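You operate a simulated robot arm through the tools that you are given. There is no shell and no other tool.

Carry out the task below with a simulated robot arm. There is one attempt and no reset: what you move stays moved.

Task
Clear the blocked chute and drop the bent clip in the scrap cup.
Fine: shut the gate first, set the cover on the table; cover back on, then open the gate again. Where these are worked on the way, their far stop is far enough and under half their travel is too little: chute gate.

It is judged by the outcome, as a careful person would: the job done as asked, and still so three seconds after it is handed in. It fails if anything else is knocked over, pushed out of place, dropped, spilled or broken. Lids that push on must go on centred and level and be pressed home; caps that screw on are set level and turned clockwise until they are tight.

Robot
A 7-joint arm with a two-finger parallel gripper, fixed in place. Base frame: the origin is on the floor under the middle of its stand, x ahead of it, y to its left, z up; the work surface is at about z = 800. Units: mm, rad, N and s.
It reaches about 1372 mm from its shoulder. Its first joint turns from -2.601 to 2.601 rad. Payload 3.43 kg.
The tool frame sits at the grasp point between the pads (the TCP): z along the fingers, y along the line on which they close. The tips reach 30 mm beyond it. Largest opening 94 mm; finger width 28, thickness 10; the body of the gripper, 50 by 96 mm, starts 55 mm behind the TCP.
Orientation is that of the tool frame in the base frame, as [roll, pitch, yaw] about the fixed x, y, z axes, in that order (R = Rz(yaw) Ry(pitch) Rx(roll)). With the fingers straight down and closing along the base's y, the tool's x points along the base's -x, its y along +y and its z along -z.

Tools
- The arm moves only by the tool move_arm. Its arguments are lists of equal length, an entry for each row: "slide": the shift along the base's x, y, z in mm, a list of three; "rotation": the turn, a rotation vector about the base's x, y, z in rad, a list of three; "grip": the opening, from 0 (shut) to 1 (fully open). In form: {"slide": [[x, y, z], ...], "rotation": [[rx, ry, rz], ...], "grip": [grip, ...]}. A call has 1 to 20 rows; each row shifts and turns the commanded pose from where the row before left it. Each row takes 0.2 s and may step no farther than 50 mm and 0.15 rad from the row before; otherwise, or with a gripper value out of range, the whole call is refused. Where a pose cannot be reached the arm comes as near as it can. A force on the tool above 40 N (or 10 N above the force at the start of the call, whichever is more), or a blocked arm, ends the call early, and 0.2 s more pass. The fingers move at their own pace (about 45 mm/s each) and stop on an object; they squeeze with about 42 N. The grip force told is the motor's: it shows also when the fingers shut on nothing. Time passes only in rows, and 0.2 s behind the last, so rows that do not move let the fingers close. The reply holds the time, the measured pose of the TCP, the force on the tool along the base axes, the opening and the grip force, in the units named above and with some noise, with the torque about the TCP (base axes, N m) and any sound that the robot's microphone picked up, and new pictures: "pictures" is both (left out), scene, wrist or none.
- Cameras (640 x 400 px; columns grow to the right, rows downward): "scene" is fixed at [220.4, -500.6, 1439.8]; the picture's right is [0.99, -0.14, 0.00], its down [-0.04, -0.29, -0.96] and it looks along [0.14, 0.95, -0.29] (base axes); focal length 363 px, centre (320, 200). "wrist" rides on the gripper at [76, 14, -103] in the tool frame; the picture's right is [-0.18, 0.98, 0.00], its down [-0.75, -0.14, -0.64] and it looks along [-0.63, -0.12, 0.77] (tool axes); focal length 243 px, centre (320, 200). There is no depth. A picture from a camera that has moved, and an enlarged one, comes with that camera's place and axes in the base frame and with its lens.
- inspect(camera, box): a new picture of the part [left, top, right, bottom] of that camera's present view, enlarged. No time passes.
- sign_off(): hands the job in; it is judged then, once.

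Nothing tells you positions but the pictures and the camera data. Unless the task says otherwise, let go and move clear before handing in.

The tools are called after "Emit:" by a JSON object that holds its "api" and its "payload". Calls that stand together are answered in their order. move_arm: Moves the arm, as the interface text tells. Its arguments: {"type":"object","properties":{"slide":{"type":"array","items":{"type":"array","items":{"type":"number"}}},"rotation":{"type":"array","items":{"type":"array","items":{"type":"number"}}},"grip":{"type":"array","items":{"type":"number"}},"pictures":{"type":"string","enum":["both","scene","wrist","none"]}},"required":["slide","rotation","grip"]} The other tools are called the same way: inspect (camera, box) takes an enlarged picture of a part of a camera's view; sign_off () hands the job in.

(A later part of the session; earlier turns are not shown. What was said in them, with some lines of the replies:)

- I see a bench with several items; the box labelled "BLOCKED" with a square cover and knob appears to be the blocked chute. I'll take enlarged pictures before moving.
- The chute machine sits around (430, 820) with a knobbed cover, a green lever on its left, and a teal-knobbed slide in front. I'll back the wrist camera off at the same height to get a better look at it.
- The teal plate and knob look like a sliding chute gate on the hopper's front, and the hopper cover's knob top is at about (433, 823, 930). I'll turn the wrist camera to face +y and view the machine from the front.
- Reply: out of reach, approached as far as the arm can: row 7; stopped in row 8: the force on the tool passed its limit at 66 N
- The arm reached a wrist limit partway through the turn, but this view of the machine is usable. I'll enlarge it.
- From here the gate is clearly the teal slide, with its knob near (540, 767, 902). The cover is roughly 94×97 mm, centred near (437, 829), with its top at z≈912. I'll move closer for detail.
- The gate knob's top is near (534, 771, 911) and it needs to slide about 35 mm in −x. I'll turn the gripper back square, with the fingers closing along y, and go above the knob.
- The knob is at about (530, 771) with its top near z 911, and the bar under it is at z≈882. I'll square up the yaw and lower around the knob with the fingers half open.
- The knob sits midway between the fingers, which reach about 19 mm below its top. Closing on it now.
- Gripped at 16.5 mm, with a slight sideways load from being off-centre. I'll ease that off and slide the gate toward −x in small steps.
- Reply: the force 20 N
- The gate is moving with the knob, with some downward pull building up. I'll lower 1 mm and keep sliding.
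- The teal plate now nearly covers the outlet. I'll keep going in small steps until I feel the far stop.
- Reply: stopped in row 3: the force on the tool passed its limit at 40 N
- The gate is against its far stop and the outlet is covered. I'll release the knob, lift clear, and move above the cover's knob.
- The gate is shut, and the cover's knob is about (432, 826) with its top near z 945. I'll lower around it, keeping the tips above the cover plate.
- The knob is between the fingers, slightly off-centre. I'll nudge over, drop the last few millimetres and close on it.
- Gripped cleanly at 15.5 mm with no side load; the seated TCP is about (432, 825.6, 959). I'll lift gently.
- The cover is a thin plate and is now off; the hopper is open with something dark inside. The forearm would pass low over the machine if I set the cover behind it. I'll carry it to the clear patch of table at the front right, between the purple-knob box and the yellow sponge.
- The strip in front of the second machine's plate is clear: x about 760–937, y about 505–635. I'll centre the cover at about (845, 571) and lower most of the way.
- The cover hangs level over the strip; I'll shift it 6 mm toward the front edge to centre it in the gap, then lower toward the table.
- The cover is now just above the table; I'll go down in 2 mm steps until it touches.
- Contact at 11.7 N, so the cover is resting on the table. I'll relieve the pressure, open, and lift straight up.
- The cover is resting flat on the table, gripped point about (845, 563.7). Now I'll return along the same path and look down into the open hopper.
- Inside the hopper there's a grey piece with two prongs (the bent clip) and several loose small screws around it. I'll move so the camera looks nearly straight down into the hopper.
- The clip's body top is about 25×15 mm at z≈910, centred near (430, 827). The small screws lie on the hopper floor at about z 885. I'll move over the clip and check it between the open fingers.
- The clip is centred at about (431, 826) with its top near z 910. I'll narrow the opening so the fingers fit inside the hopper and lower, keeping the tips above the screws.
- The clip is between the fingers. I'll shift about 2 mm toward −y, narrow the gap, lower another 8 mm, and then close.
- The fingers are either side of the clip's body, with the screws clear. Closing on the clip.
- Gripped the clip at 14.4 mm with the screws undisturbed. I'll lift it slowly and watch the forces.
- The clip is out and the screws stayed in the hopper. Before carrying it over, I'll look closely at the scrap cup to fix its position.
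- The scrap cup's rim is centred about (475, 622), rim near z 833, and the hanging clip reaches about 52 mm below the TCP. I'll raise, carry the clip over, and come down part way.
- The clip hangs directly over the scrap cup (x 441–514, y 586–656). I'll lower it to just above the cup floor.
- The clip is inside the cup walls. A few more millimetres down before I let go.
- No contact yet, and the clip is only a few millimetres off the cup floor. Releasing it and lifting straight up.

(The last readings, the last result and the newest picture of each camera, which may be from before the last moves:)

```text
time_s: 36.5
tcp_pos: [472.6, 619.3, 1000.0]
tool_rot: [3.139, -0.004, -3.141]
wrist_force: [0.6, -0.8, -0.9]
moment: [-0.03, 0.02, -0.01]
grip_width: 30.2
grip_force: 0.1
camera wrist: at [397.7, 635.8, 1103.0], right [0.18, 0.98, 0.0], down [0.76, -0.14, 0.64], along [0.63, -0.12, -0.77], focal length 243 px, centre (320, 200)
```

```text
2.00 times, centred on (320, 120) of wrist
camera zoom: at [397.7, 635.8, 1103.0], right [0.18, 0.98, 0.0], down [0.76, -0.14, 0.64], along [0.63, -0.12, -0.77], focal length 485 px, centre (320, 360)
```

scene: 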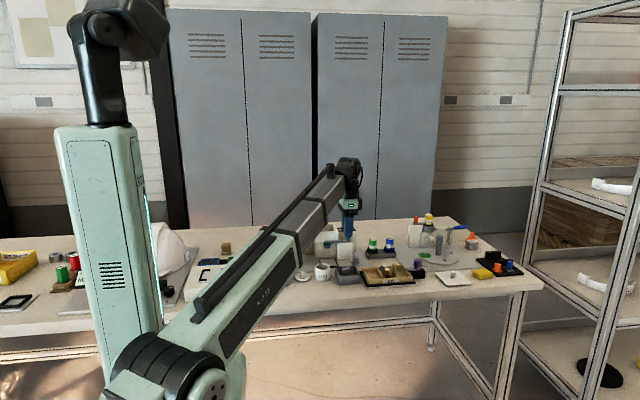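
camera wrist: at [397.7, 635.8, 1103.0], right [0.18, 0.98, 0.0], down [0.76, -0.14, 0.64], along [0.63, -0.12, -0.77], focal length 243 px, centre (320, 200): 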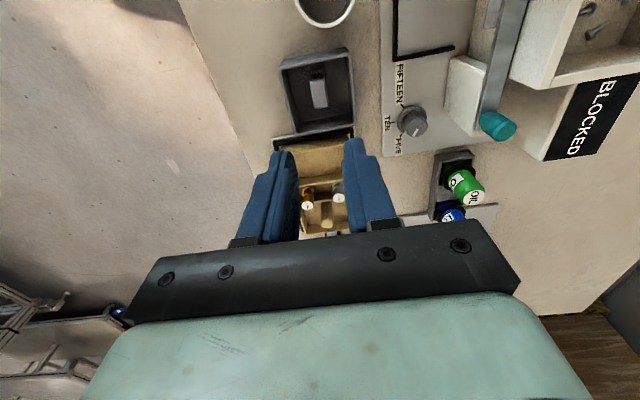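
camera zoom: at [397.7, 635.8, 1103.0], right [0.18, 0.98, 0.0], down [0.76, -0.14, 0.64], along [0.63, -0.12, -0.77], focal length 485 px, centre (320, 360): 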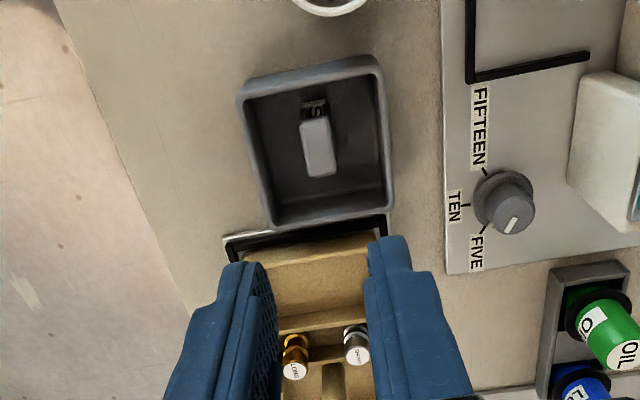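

The bent clip is lying in the scrap cup. Next I'll fetch the cover, approaching from above to where I left it.

Emit:
{"api": "move_arm", "payload": {"slide": [[0, 0, 20], [41, -6, 0], [41, -6, 0], [41, -6, 0], [41, -6, 0], [41, -6, 0], [41, -6, 0], [41, -6, 0], [41, -7, 0], [42, -6.9, 0], [0, 0, -40], [0, 0, -40], [0, 0, -40], [0, 0, -25]], "rotation": [[0, 0, 0], [0, 0, 0], [0, 0, 0], [0, 0, 0], [0, 0, 0], [0, 0, 0], [0, 0, 0], [0, 0, 0], [0, 0, 0], [0, 0, 0], [0, 0, 0], [0, 0, 0], [0, 0, 0], [0, 0, 0]], "grip": [0.4, 0.4, 0.4, 0.4, 0.4, 0.4, 0.4, 0.4, 0.4, 0.4, 0.4, 0.4, 0.4, 0.4]}}

Emit:
{"api": "inspect", "payload": {"camera": "wrist", "box": [220, 60, 420, 230]}}

Emit:
{"api": "inspect", "payload": {"camera": "scene", "box": [420, 220, 510, 290]}}

```text
time_s: 39.5
tcp_pos: [846.1, 564.2, 875.1]
tool_rot: [3.139, -0.004, -3.138]
wrist_force: [0.1, -0.4, -0.2]
moment: [-0.01, 0.04, 0.0]
grip_width: 37.6
grip_force: 0.1
camera wrist: at [770.0, 578.3, 978.3], right [0.18, 0.98, 0.0], down [0.76, -0.14, 0.64], along [0.63, -0.12, -0.77], focal length 243 px, centre (320, 200)
```

scene: 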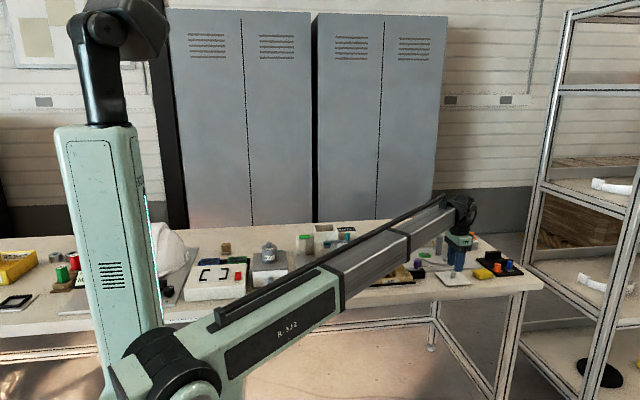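
wrist: 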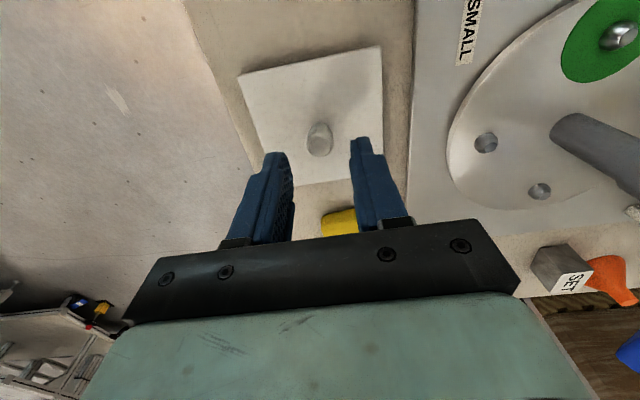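

```text
2.35 times, centred on (320, 145) of wrist
camera zoom: at [770.0, 578.3, 978.3], right [0.18, 0.98, 0.0], down [0.76, -0.14, 0.64], along [0.63, -0.12, -0.77], focal length 571 px, centre (320, 329)
```

zoom: 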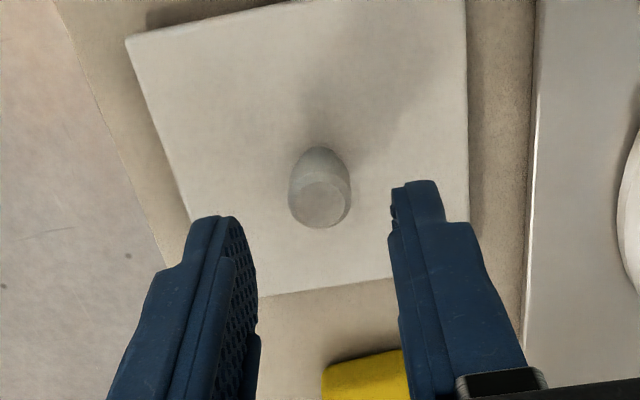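

```text
5.71 times, centred on (465, 255) of scene
camera zoom: at [220.4, -500.6, 1439.8], right [0.99, -0.14, 0.0], down [-0.04, -0.29, -0.96], along [0.14, 0.95, -0.29], focal length 2075 px, centre (-509, -114)
```

zoom: 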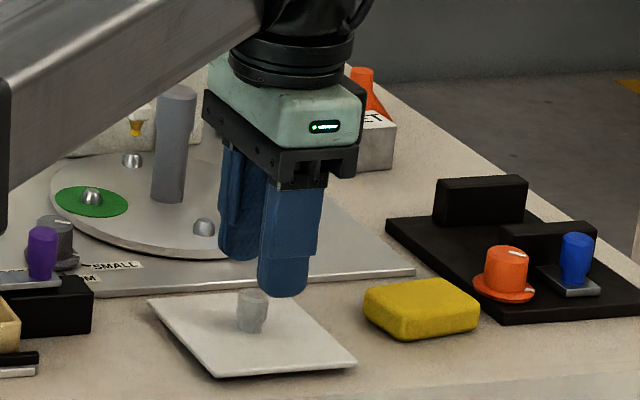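

The knob is between the fingers as before. Lowering the last 34 mm and closing.

Emit:
{"api": "move_arm", "payload": {"slide": [[0, 0, -14], [0, 0, -12], [0, 0, -6], [0, 0, -2], [0, 0, 0], [0, 0, 0], [0, 0, 0]], "rotation": [[0, 0, 0], [0, 0, 0], [0, 0, 0], [0, 0, 0], [0, 0, 0], [0, 0, 0], [0, 0, 0]], "grip": [0.4, 0.4, 0.4, 0.4, 0.12, 0.12, 0.12], "pictures": "wrist"}}

```text
time_s: 41.0
tcp_pos: [844.0, 563.5, 843.5]
tool_rot: [3.139, -0.003, -3.14]
wrist_force: [0.1, -0.1, -0.4]
moment: [0.01, 0.0, -0.01]
grip_width: 15.9
grip_force: 41.7
camera wrist: at [769.4, 578.4, 946.1], right [0.18, 0.98, 0.0], down [0.76, -0.14, 0.64], along [0.63, -0.12, -0.77], focal length 243 px, centre (320, 200)
```

wrist: 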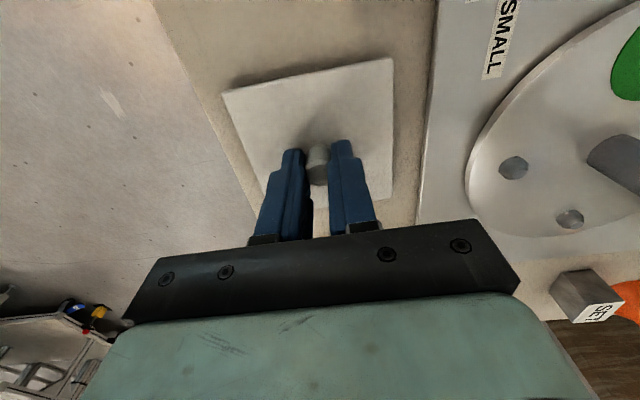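

The cover is gripped the same way as before. I'll lift it and carry it back along the same path to above the hopper.

Emit:
{"api": "move_arm", "payload": {"slide": [[0, 0, 10], [0, 0, 26], [0, 0, 45], [0, 0, 45], [0, 0, 45], [0, 0, 45], [-36, 7, 0], [-36, 7, 0], [-36, 7, 0], [-45, 10, 0], [-45, 10, 0], [-45, 10, 0], [-40, 20, 0], [-35, 30, 0], [-25, 40, 0], [-25, 40, 0], [-25, 40, 0], [-20, 40, 0], [0, 0, -30], [0, 0, -25]], "rotation": [[0, 0, 0], [0, 0, 0], [0, 0, 0], [0, 0, 0], [0, 0, 0], [0, 0, 0], [0, 0, 0], [0, 0, 0], [0, 0, 0], [0, 0, 0], [0, 0, 0], [0, 0, 0], [0, 0, 0], [0, 0, 0], [0, 0, 0], [0, 0, 0], [0, 0, 0], [0, 0, 0], [0, 0, 0], [0, 0, 0]], "grip": [0.12, 0.12, 0.12, 0.12, 0.12, 0.12, 0.12, 0.12, 0.12, 0.12, 0.12, 0.12, 0.12, 0.12, 0.12, 0.12, 0.12, 0.12, 0.12, 0.12]}}

Emit:
{"api": "inspect", "payload": {"camera": "wrist", "box": [200, 20, 440, 220]}}

Emit:
{"api": "inspect", "payload": {"camera": "scene", "box": [290, 180, 370, 260]}}

```text
time_s: 45.2
tcp_pos: [431.1, 825.1, 1003.6]
tool_rot: [3.14, -0.003, -3.14]
wrist_force: [-0.7, 1.1, -0.9]
moment: [0.0, -0.02, -0.01]
grip_width: 15.8
grip_force: 42.1
camera wrist: at [356.7, 840.6, 1107.3], right [0.18, 0.98, 0.0], down [0.76, -0.14, 0.64], along [0.63, -0.12, -0.77], focal length 243 px, centre (320, 200)
```

scene: 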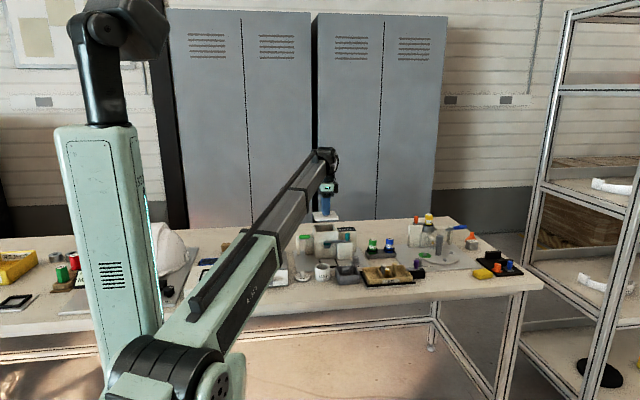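
wrist: 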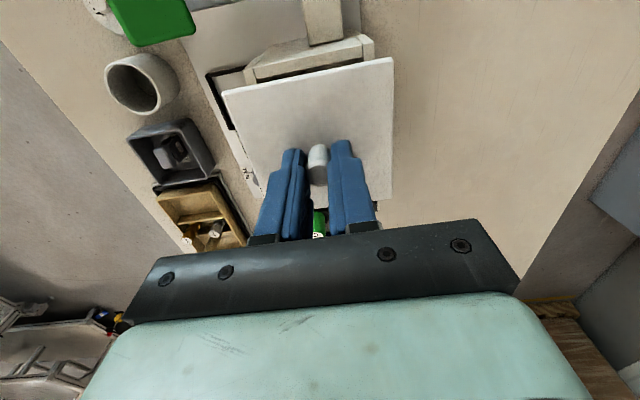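

```text
2.00 times, centred on (320, 120) of wrist
camera zoom: at [356.7, 840.6, 1107.3], right [0.18, 0.98, 0.0], down [0.76, -0.14, 0.64], along [0.63, -0.12, -0.77], focal length 485 px, centre (320, 360)
```

zoom: 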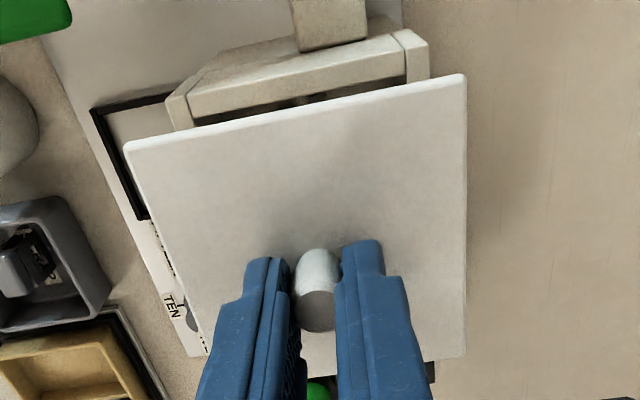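

```text
5.00 times, centred on (330, 220) of scene
camera zoom: at [220.4, -500.6, 1439.8], right [0.99, -0.14, 0.0], down [-0.04, -0.29, -0.96], along [0.14, 0.95, -0.29], focal length 1816 px, centre (270, 100)
```

zoom: 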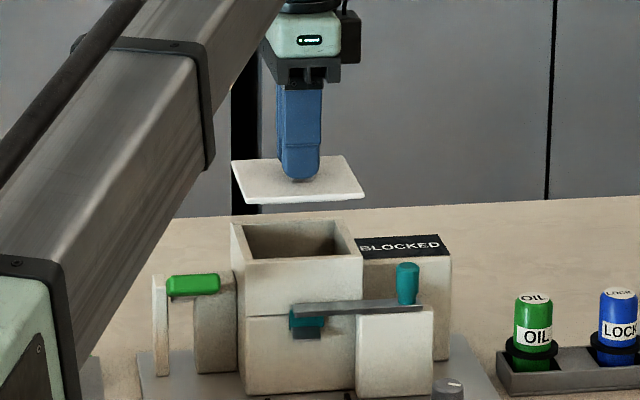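

The cover is lined up about 45 mm above its seated position. Lowering to a few millimetres above and checking alignment.

Emit:
{"api": "move_arm", "payload": {"slide": [[0, 0, -15], [0, 0, -12], [0, 0, -8], [0, 0, -5]], "rotation": [[0, 0, 0], [0, 0, 0], [0, 0, 0], [0, 0, 0]], "grip": [0.12, 0.12, 0.12, 0.12]}}

Emit:
{"api": "inspect", "payload": {"camera": "wrist", "box": [200, 20, 440, 220]}}

Emit:
{"api": "inspect", "payload": {"camera": "scene", "box": [295, 200, 365, 260]}}

```text
time_s: 46.2
tcp_pos: [431.8, 824.9, 962.5]
tool_rot: [3.14, -0.004, -3.14]
wrist_force: [-0.7, -0.1, 0.5]
moment: [-0.01, 0.01, 0.0]
grip_width: 15.9
grip_force: 42.5
camera wrist: at [356.9, 839.5, 1066.3], right [0.18, 0.98, 0.0], down [0.76, -0.14, 0.64], along [0.63, -0.12, -0.77], focal length 243 px, centre (320, 200)
```

scene: 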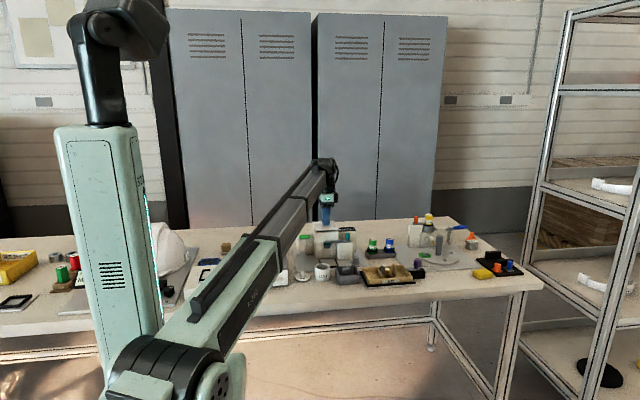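
wrist: 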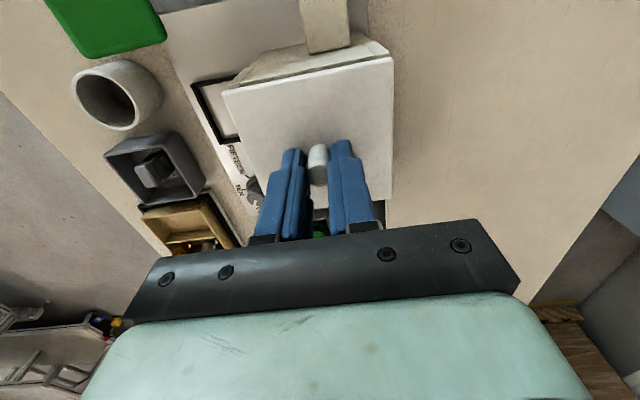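

```text
2.00 times, centred on (320, 120) of wrist
camera zoom: at [356.9, 839.5, 1066.3], right [0.18, 0.98, 0.0], down [0.76, -0.14, 0.64], along [0.63, -0.12, -0.77], focal length 485 px, centre (320, 360)
```

zoom: 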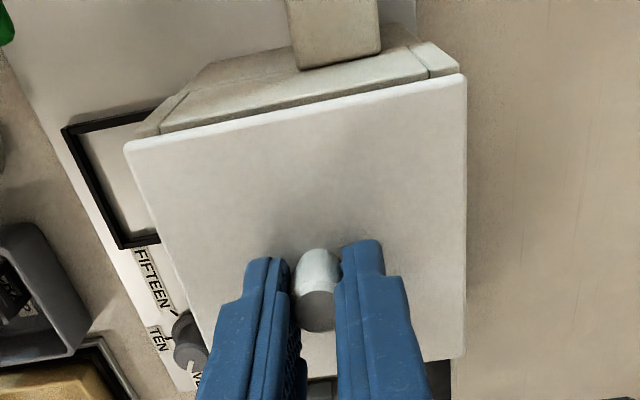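

```text
6.67 times, centred on (330, 230) of scene
camera zoom: at [220.4, -500.6, 1439.8], right [0.99, -0.14, 0.0], down [-0.04, -0.29, -0.96], along [0.14, 0.95, -0.29], focal length 2421 px, centre (253, 0)
```

zoom: 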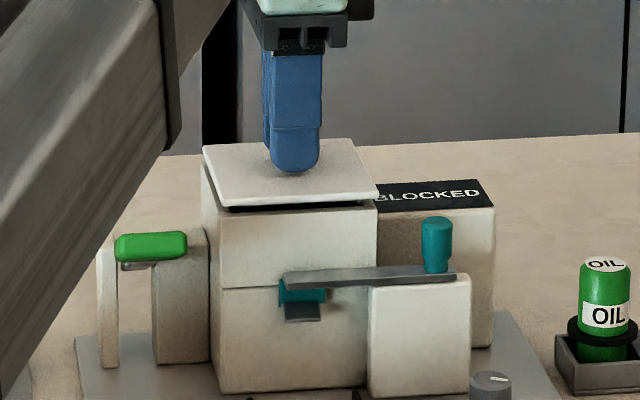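

The cover is aligned with a small gap left beneath it. Easing it down in small steps while watching the force.

Emit:
{"api": "move_arm", "payload": {"slide": [[0, 0, -2], [0, 0, -2], [0, 0, -1.5]], "rotation": [[0, 0, 0], [0, 0, 0], [0, 0, 0]], "grip": [0.12, 0.12, 0.12], "pictures": "none"}}

Emit:
{"api": "inspect", "payload": {"camera": "scene", "box": [295, 200, 365, 260]}}

```text
time_s: 47.0
tcp_pos: [430.9, 824.6, 958.8]
tool_rot: [3.14, -0.003, -3.139]
wrist_force: [-0.2, 0.0, -0.4]
moment: [-0.01, 0.01, 0.04]
grip_width: 15.9
grip_force: 42.0
```

```text
6.67 times, centred on (330, 230) of scene
camera zoom: at [220.4, -500.6, 1439.8], right [0.99, -0.14, 0.0], down [-0.04, -0.29, -0.96], along [0.14, 0.95, -0.29], focal length 2421 px, centre (253, 0)
```

zoom: 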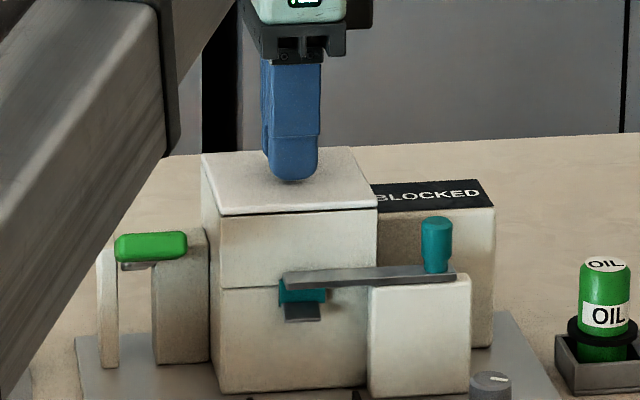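

Almost home, with no contact force yet. Continuing in 1 mm steps.

Emit:
{"api": "move_arm", "payload": {"slide": [[0, 0, -1], [0, 0, -1]], "rotation": [[0, 0, 0], [0, 0, 0]], "grip": [0.12, 0.12], "pictures": "none"}}

Emit:
{"api": "inspect", "payload": {"camera": "scene", "box": [295, 200, 365, 260]}}

```text
time_s: 47.6
tcp_pos: [432.4, 825.0, 957.5]
tool_rot: [3.14, -0.003, -3.14]
wrist_force: [-0.7, 0.7, 4.8]
moment: [-0.13, 0.01, 0.01]
grip_width: 15.7
grip_force: 42.3
```

```text
6.67 times, centred on (330, 230) of scene
camera zoom: at [220.4, -500.6, 1439.8], right [0.99, -0.14, 0.0], down [-0.04, -0.29, -0.96], along [0.14, 0.95, -0.29], focal length 2421 px, centre (253, 0)
```

zoom: 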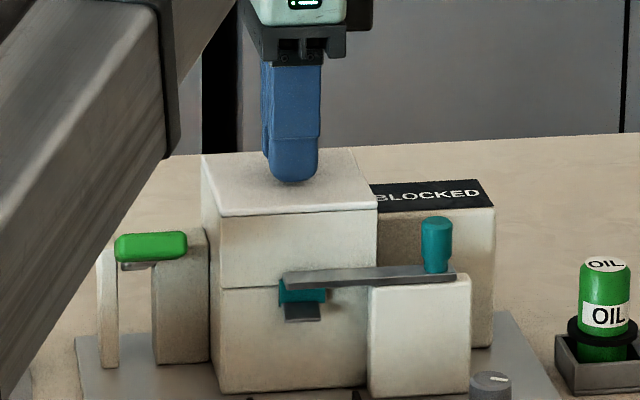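

It has touched down at about 5 N. I'll press a little further to seat it fully.

Emit:
{"api": "move_arm", "payload": {"slide": [[0, 0, -1.5], [0, 0, -1.5], [0, 0, 0]], "rotation": [[0, 0, 0], [0, 0, 0], [0, 0, 0]], "grip": [0.12, 0.12, 0.12]}}

Emit:
{"api": "inspect", "payload": {"camera": "scene", "box": [295, 200, 365, 260]}}

Emit:
{"api": "inspect", "payload": {"camera": "wrist", "box": [200, 20, 440, 220]}}

```text
time_s: 48.5
tcp_pos: [431.7, 825.8, 957.4]
tool_rot: [3.136, -0.002, -3.141]
wrist_force: [-0.6, -1.5, 11.6]
moment: [-0.24, 0.07, -0.02]
grip_width: 15.7
grip_force: 41.5
stopped in row 3: the force on the tool passed its limit at 41 N (the readings are from after the stop); the commanded pose is now the measured one
camera wrist: at [356.3, 839.8, 1059.7], right [0.18, 0.98, 0.0], down [0.75, -0.14, 0.64], along [0.63, -0.11, -0.77], focal length 243 px, centre (320, 200)
```

scene: 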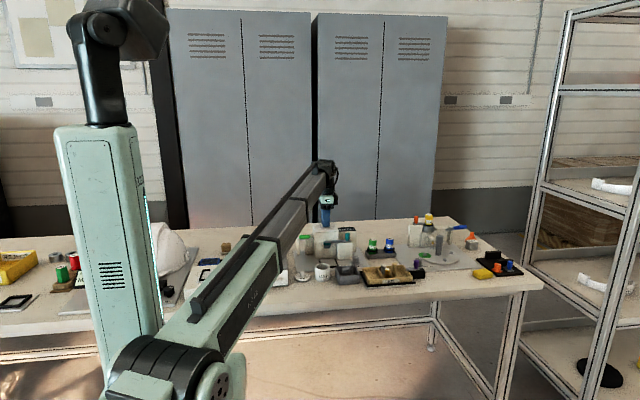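
wrist: 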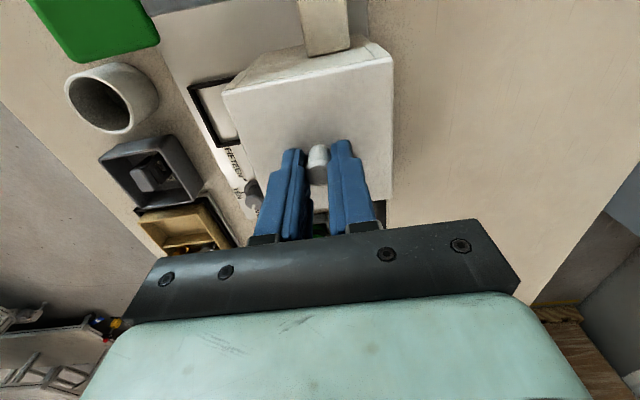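

```text
6.67 times, centred on (330, 230) of scene
camera zoom: at [220.4, -500.6, 1439.8], right [0.99, -0.14, 0.0], down [-0.04, -0.29, -0.96], along [0.14, 0.95, -0.29], focal length 2421 px, centre (253, 0)
```

zoom: 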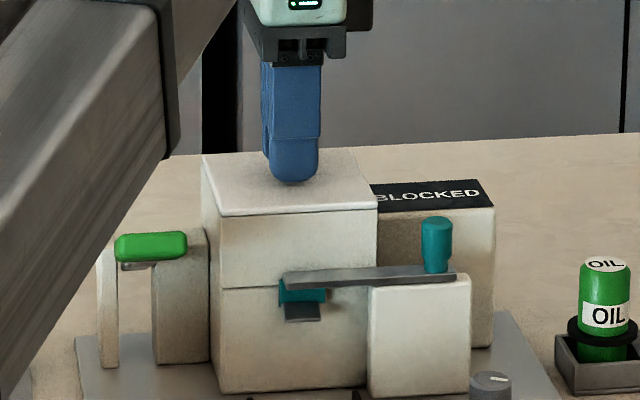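

```text
2.00 times, centred on (320, 120) of wrist
camera zoom: at [356.3, 839.8, 1059.7], right [0.18, 0.98, 0.0], down [0.75, -0.14, 0.64], along [0.63, -0.11, -0.77], focal length 485 px, centre (320, 360)
```

zoom: 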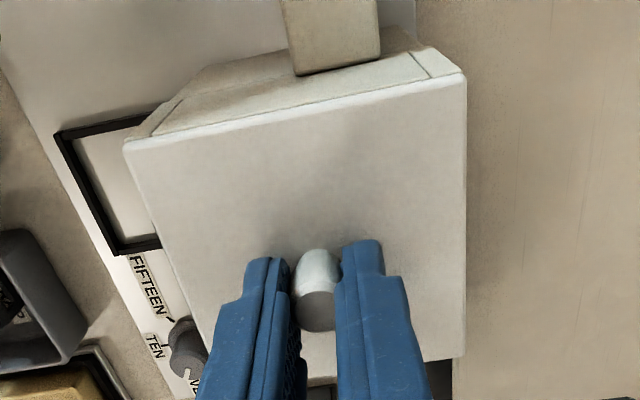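

The cover is seated and was pressed home at about 41 N. Now I'll let go, lift clear, and go above the gate knob (closed position about x 509, y 770).

Emit:
{"api": "move_arm", "payload": {"slide": [[0, 0, 0], [0, 0, 0], [0, 0, 0], [0, 0, 20], [0, 0, 45], [26, -18, 0], [26, -19, 0], [26, -19, 0], [0, 0, -35], [0, 0, -25]], "rotation": [[0, 0, 0], [0, 0, 0], [0, 0, 0], [0, 0, 0], [-0.0056, 0, 0], [0, 0, 0], [0, 0, 0], [0, 0, 0], [0, 0, 0], [0, 0, 0]], "grip": [0.3, 0.45, 0.45, 0.45, 0.45, 0.45, 0.45, 0.45, 0.45, 0.45]}}

Emit:
{"api": "inspect", "payload": {"camera": "wrist", "box": [200, 40, 440, 240]}}

Emit:
{"api": "inspect", "payload": {"camera": "scene", "box": [295, 200, 375, 270]}}

```text
time_s: 50.7
tcp_pos: [511.2, 768.6, 960.4]
tool_rot: [3.141, -0.002, -3.14]
wrist_force: [1.1, 0.0, 0.1]
moment: [0.03, 0.01, 0.01]
grip_width: 42.4
grip_force: 0.1
camera wrist: at [435.7, 783.8, 1063.4], right [0.18, 0.98, 0.0], down [0.76, -0.14, 0.64], along [0.63, -0.12, -0.77], focal length 243 px, centre (320, 200)
```

scene: 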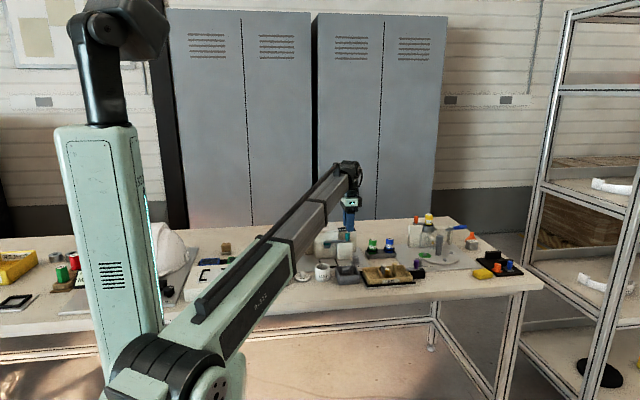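
wrist: 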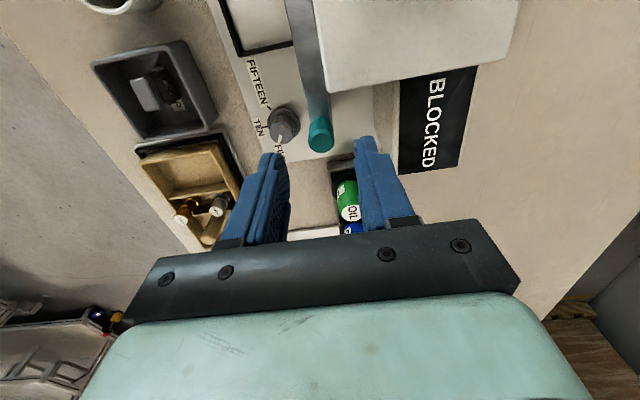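

```text
2.00 times, centred on (320, 140) of wrist
camera zoom: at [435.7, 783.8, 1063.4], right [0.18, 0.98, 0.0], down [0.76, -0.14, 0.64], along [0.63, -0.12, -0.77], focal length 485 px, centre (320, 320)
```

zoom: 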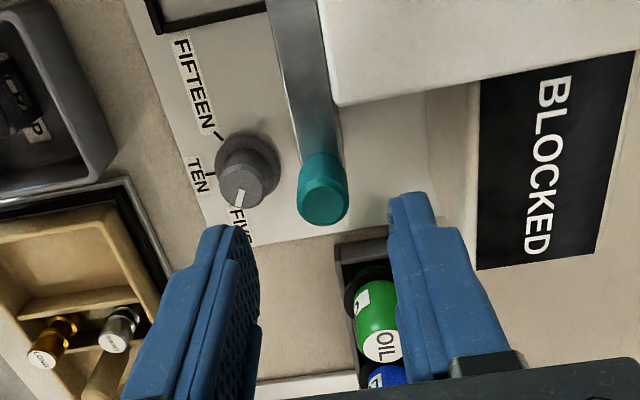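

```text
5.71 times, centred on (335, 235) of scene
camera zoom: at [220.4, -500.6, 1439.8], right [0.99, -0.14, 0.0], down [-0.04, -0.29, -0.96], along [0.14, 0.95, -0.29], focal length 2075 px, centre (234, 0)
```

zoom: 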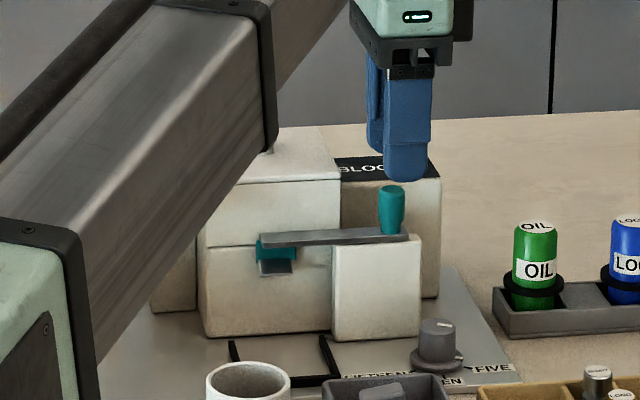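

The gate knob is at about (509, 770–771), between the fingers. Lowering around it and closing.

Emit:
{"api": "move_arm", "payload": {"slide": [[0, 1.2, -15], [0, 0, -15], [0, 0, -10], [0, 0, 0], [0, 0, 0], [0, 0, 0]], "rotation": [[0, 0, 0], [0, 0, 0], [0, 0, 0], [0, 0, 0], [0, 0, 0], [0, 0, 0]], "grip": [0.45, 0.45, 0.45, 0.12, 0.12, 0.12], "pictures": "wrist"}}

```text
time_s: 52.1
tcp_pos: [510.4, 769.5, 922.7]
tool_rot: [-3.14, -0.002, -3.14]
wrist_force: [-0.6, -10.6, -2.7]
moment: [-0.12, 0.0, 0.04]
grip_width: 16.8
grip_force: 39.0
camera wrist: at [435.1, 785.5, 1023.8], right [0.18, 0.98, 0.0], down [0.76, -0.14, 0.64], along [0.63, -0.12, -0.77], focal length 243 px, centre (320, 200)
```

wrist: 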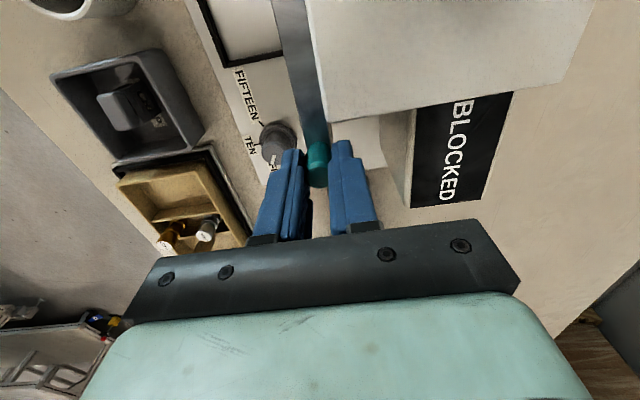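

Gripped. I'll relieve the side load and slide the gate back open toward +x.

Emit:
{"api": "move_arm", "payload": {"slide": [[0, -1, -1], [5, 0, 0], [5, 0, 0], [5, 0, 0], [5, 0, 0]], "rotation": [[0, 0, 0], [0, 0, 0], [0, 0, 0], [0, 0, 0], [0, 0, 0]], "grip": [0.12, 0.12, 0.12, 0.12, 0.12]}}

Emit:
{"api": "inspect", "payload": {"camera": "scene", "box": [295, 200, 375, 270]}}

```text
time_s: 53.3
tcp_pos: [530.3, 770.2, 921.1]
tool_rot: [3.139, -0.003, -3.139]
wrist_force: [-0.2, 4.2, 18.5]
moment: [-0.06, 0.5, 0.01]
grip_width: 16.5
grip_force: 45.1
camera wrist: at [455.4, 784.8, 1023.8], right [0.18, 0.98, 0.0], down [0.75, -0.14, 0.64], along [0.63, -0.12, -0.77], focal length 243 px, centre (320, 200)
```

scene: 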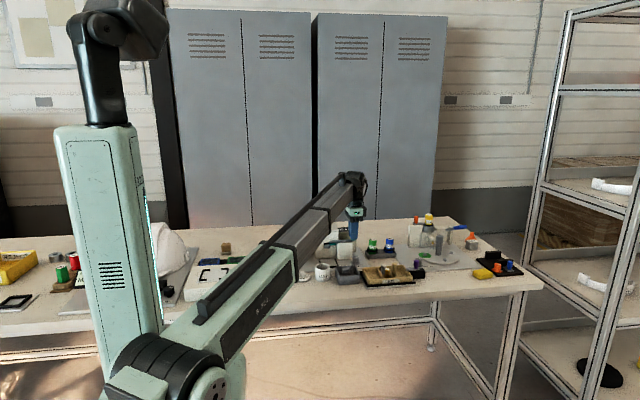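
wrist: 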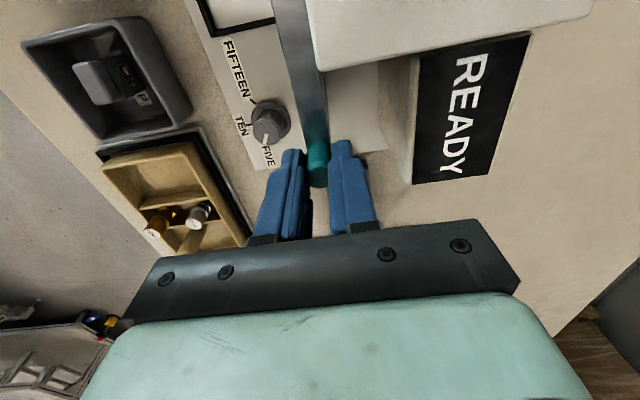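

```text
5.71 times, centred on (335, 235) of scene
camera zoom: at [220.4, -500.6, 1439.8], right [0.99, -0.14, 0.0], down [-0.04, -0.29, -0.96], along [0.14, 0.95, -0.29], focal length 2075 px, centre (234, 0)
```

zoom: 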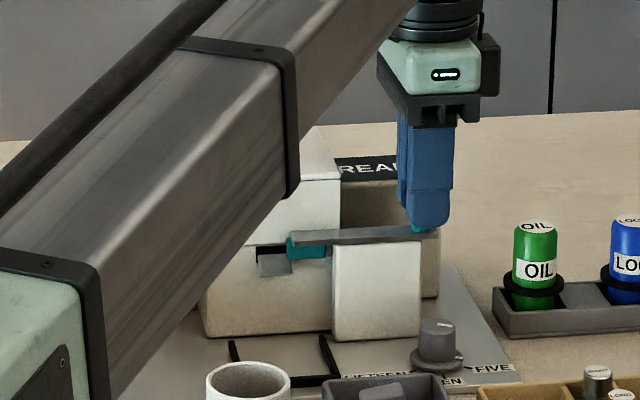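

The sign now reads READY. I'll continue to the open stop.

Emit:
{"api": "move_arm", "payload": {"slide": [[2, 0, 0.7], [2, 0, 0], [2, 0, 0]], "rotation": [[0, 0, 0], [0, 0, 0], [0, 0, 0]], "grip": [0.12, 0.12, 0.12]}}

Emit:
{"api": "inspect", "payload": {"camera": "scene", "box": [295, 200, 375, 270]}}

```text
time_s: 54.1
tcp_pos: [535.3, 770.9, 920.0]
tool_rot: [3.141, -0.002, -3.137]
wrist_force: [-11.2, 8.1, 13.8]
moment: [0.17, -1.0, -0.05]
grip_width: 16.4
grip_force: 45.1
camera wrist: at [459.6, 785.0, 1023.8], right [0.18, 0.98, 0.0], down [0.76, -0.14, 0.64], along [0.63, -0.12, -0.77], focal length 243 px, centre (320, 200)
```

scene: 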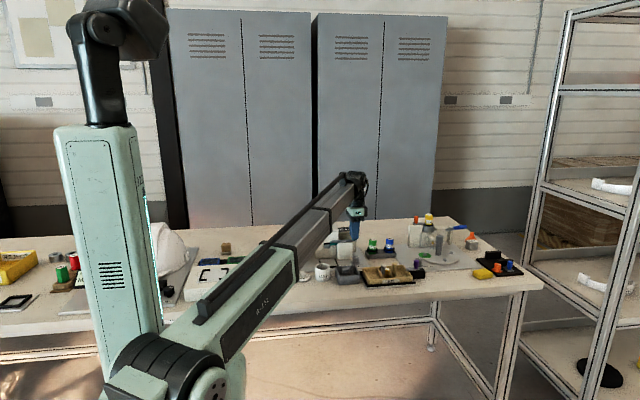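
wrist: 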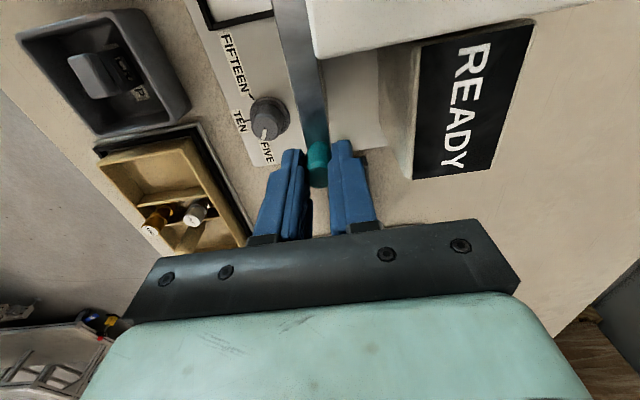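

```text
5.71 times, centred on (335, 235) of scene
camera zoom: at [220.4, -500.6, 1439.8], right [0.99, -0.14, 0.0], down [-0.04, -0.29, -0.96], along [0.14, 0.95, -0.29], focal length 2075 px, centre (234, 0)
```

zoom: 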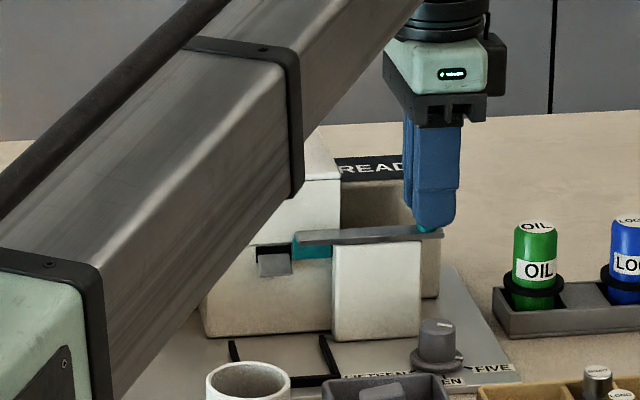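

The gate is back at its open stop (x ≈ 535). I'll release the knob and lift clear.

Emit:
{"api": "move_arm", "payload": {"slide": [[-1, 0, 0], [0, 0, 0], [0, 0, 0], [0, 0, 0], [0, 0, 25], [0, 0, 40], [0, 0, 45], [0, 0, 45], [-30, 0, 20], [-40, 0, 0]], "rotation": [[0, 0, 0], [0, 0, 0], [0, 0, 0], [0, 0, 0], [0, 0, 0], [0, 0, 0], [0, 0, 0], [0, 0, 0], [0, 0, 0], [0, 0, 0]], "grip": [0.12, 0.3, 0.45, 0.45, 0.45, 0.45, 0.45, 0.45, 0.45, 0.45]}}

Emit:
{"api": "inspect", "payload": {"camera": "scene", "box": [285, 205, 385, 290]}}

Emit:
{"api": "inspect", "payload": {"camera": "wrist", "box": [180, 0, 460, 220]}}

Emit:
{"api": "inspect", "payload": {"camera": "scene", "box": [390, 200, 530, 300]}}

```text
time_s: 56.3
tcp_pos: [465.4, 772.2, 1095.4]
tool_rot: [-3.139, -0.002, -3.141]
wrist_force: [0.1, 0.1, -0.9]
moment: [0.02, 0.0, -0.03]
grip_width: 42.1
grip_force: 0.1
camera wrist: at [389.7, 786.0, 1198.1], right [0.18, 0.98, 0.0], down [0.76, -0.14, 0.64], along [0.63, -0.12, -0.77], focal length 243 px, centre (320, 200)
```

scene: 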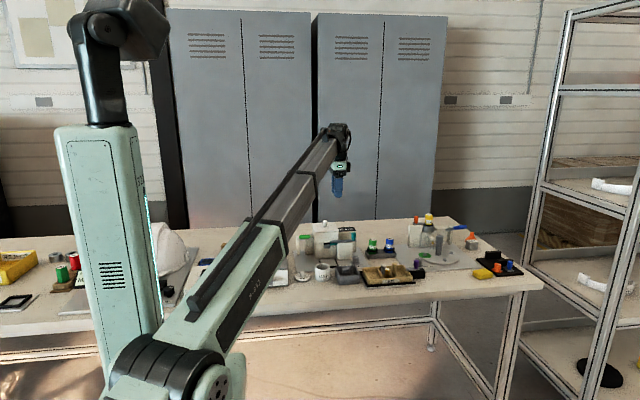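
wrist: 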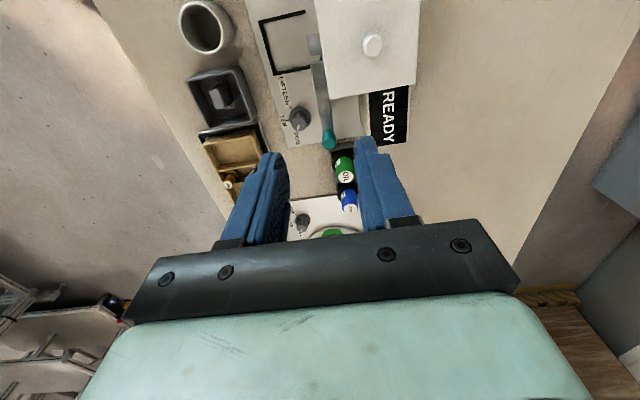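

```text
4.71 times, centred on (335, 248) of scene
camera zoom: at [220.4, -500.6, 1439.8], right [0.99, -0.14, 0.0], down [-0.04, -0.29, -0.96], along [0.14, 0.95, -0.29], focal length 1709 px, centre (249, -24)
```

zoom: 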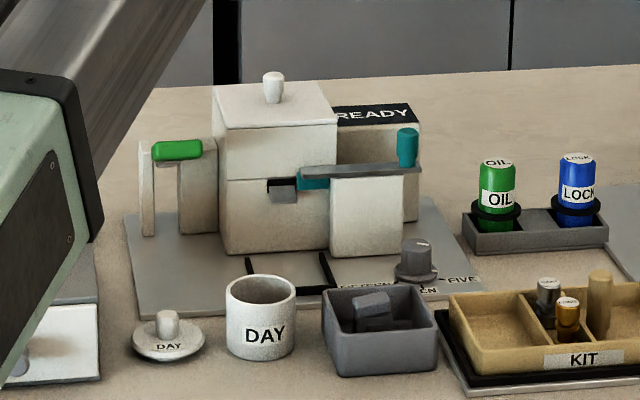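

```text
1.82 times, centred on (320, 110) of wrist
camera zoom: at [389.7, 786.0, 1198.1], right [0.18, 0.98, 0.0], down [0.76, -0.14, 0.64], along [0.63, -0.12, -0.77], focal length 441 px, centre (320, 364)
```

zoom: 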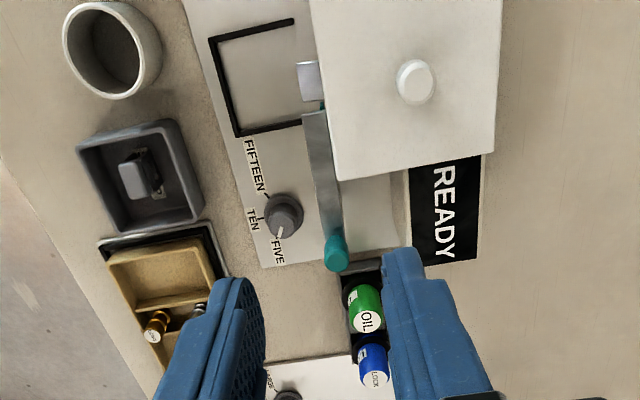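

```text
4.00 times, centred on (460, 250) of scene
camera zoom: at [220.4, -500.6, 1439.8], right [0.99, -0.14, 0.0], down [-0.04, -0.29, -0.96], along [0.14, 0.95, -0.29], focal length 1453 px, centre (-240, 0)
```

zoom: 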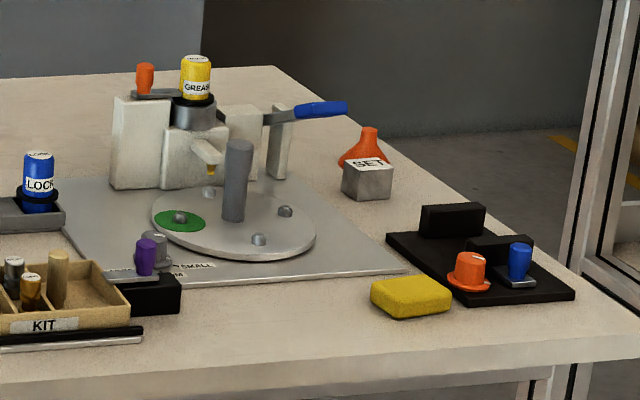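

The work is finished: the gate is at its open stop, the cover is seated, and the sign reads READY. The bent clip is in the scrap cup, nothing else I can see has moved, and the gripper is empty and clear, so I'm handing in.

Emit:
{"api": "sign_off", "payload": {}}

```text
The job is handed in.
```

The chute is cleared. The bent clip is in the scrap cup, the cover is back on and pressed home, and the gate is open again at its stop. The machine's sign changed from BLOCKED to READY.

- **Gate:** I slid it shut to its far stop before lifting the cover. At the end I slid it back to its open stop.
- **Cover:** I set it on clear table at the front right while I worked. It went back level and centred, pressed down until the arm's force limit stopped it at about 41 N.
- **Loose screws:** The small screws in the hopper stayed there when I lifted the clip out.

In the final pictures nothing else looked moved or knocked over. The arm hid part of the left side of the table, including the SPARE jar, so I couldn't re-check that area. The gripper was empty and clear of the machine when I handed in.
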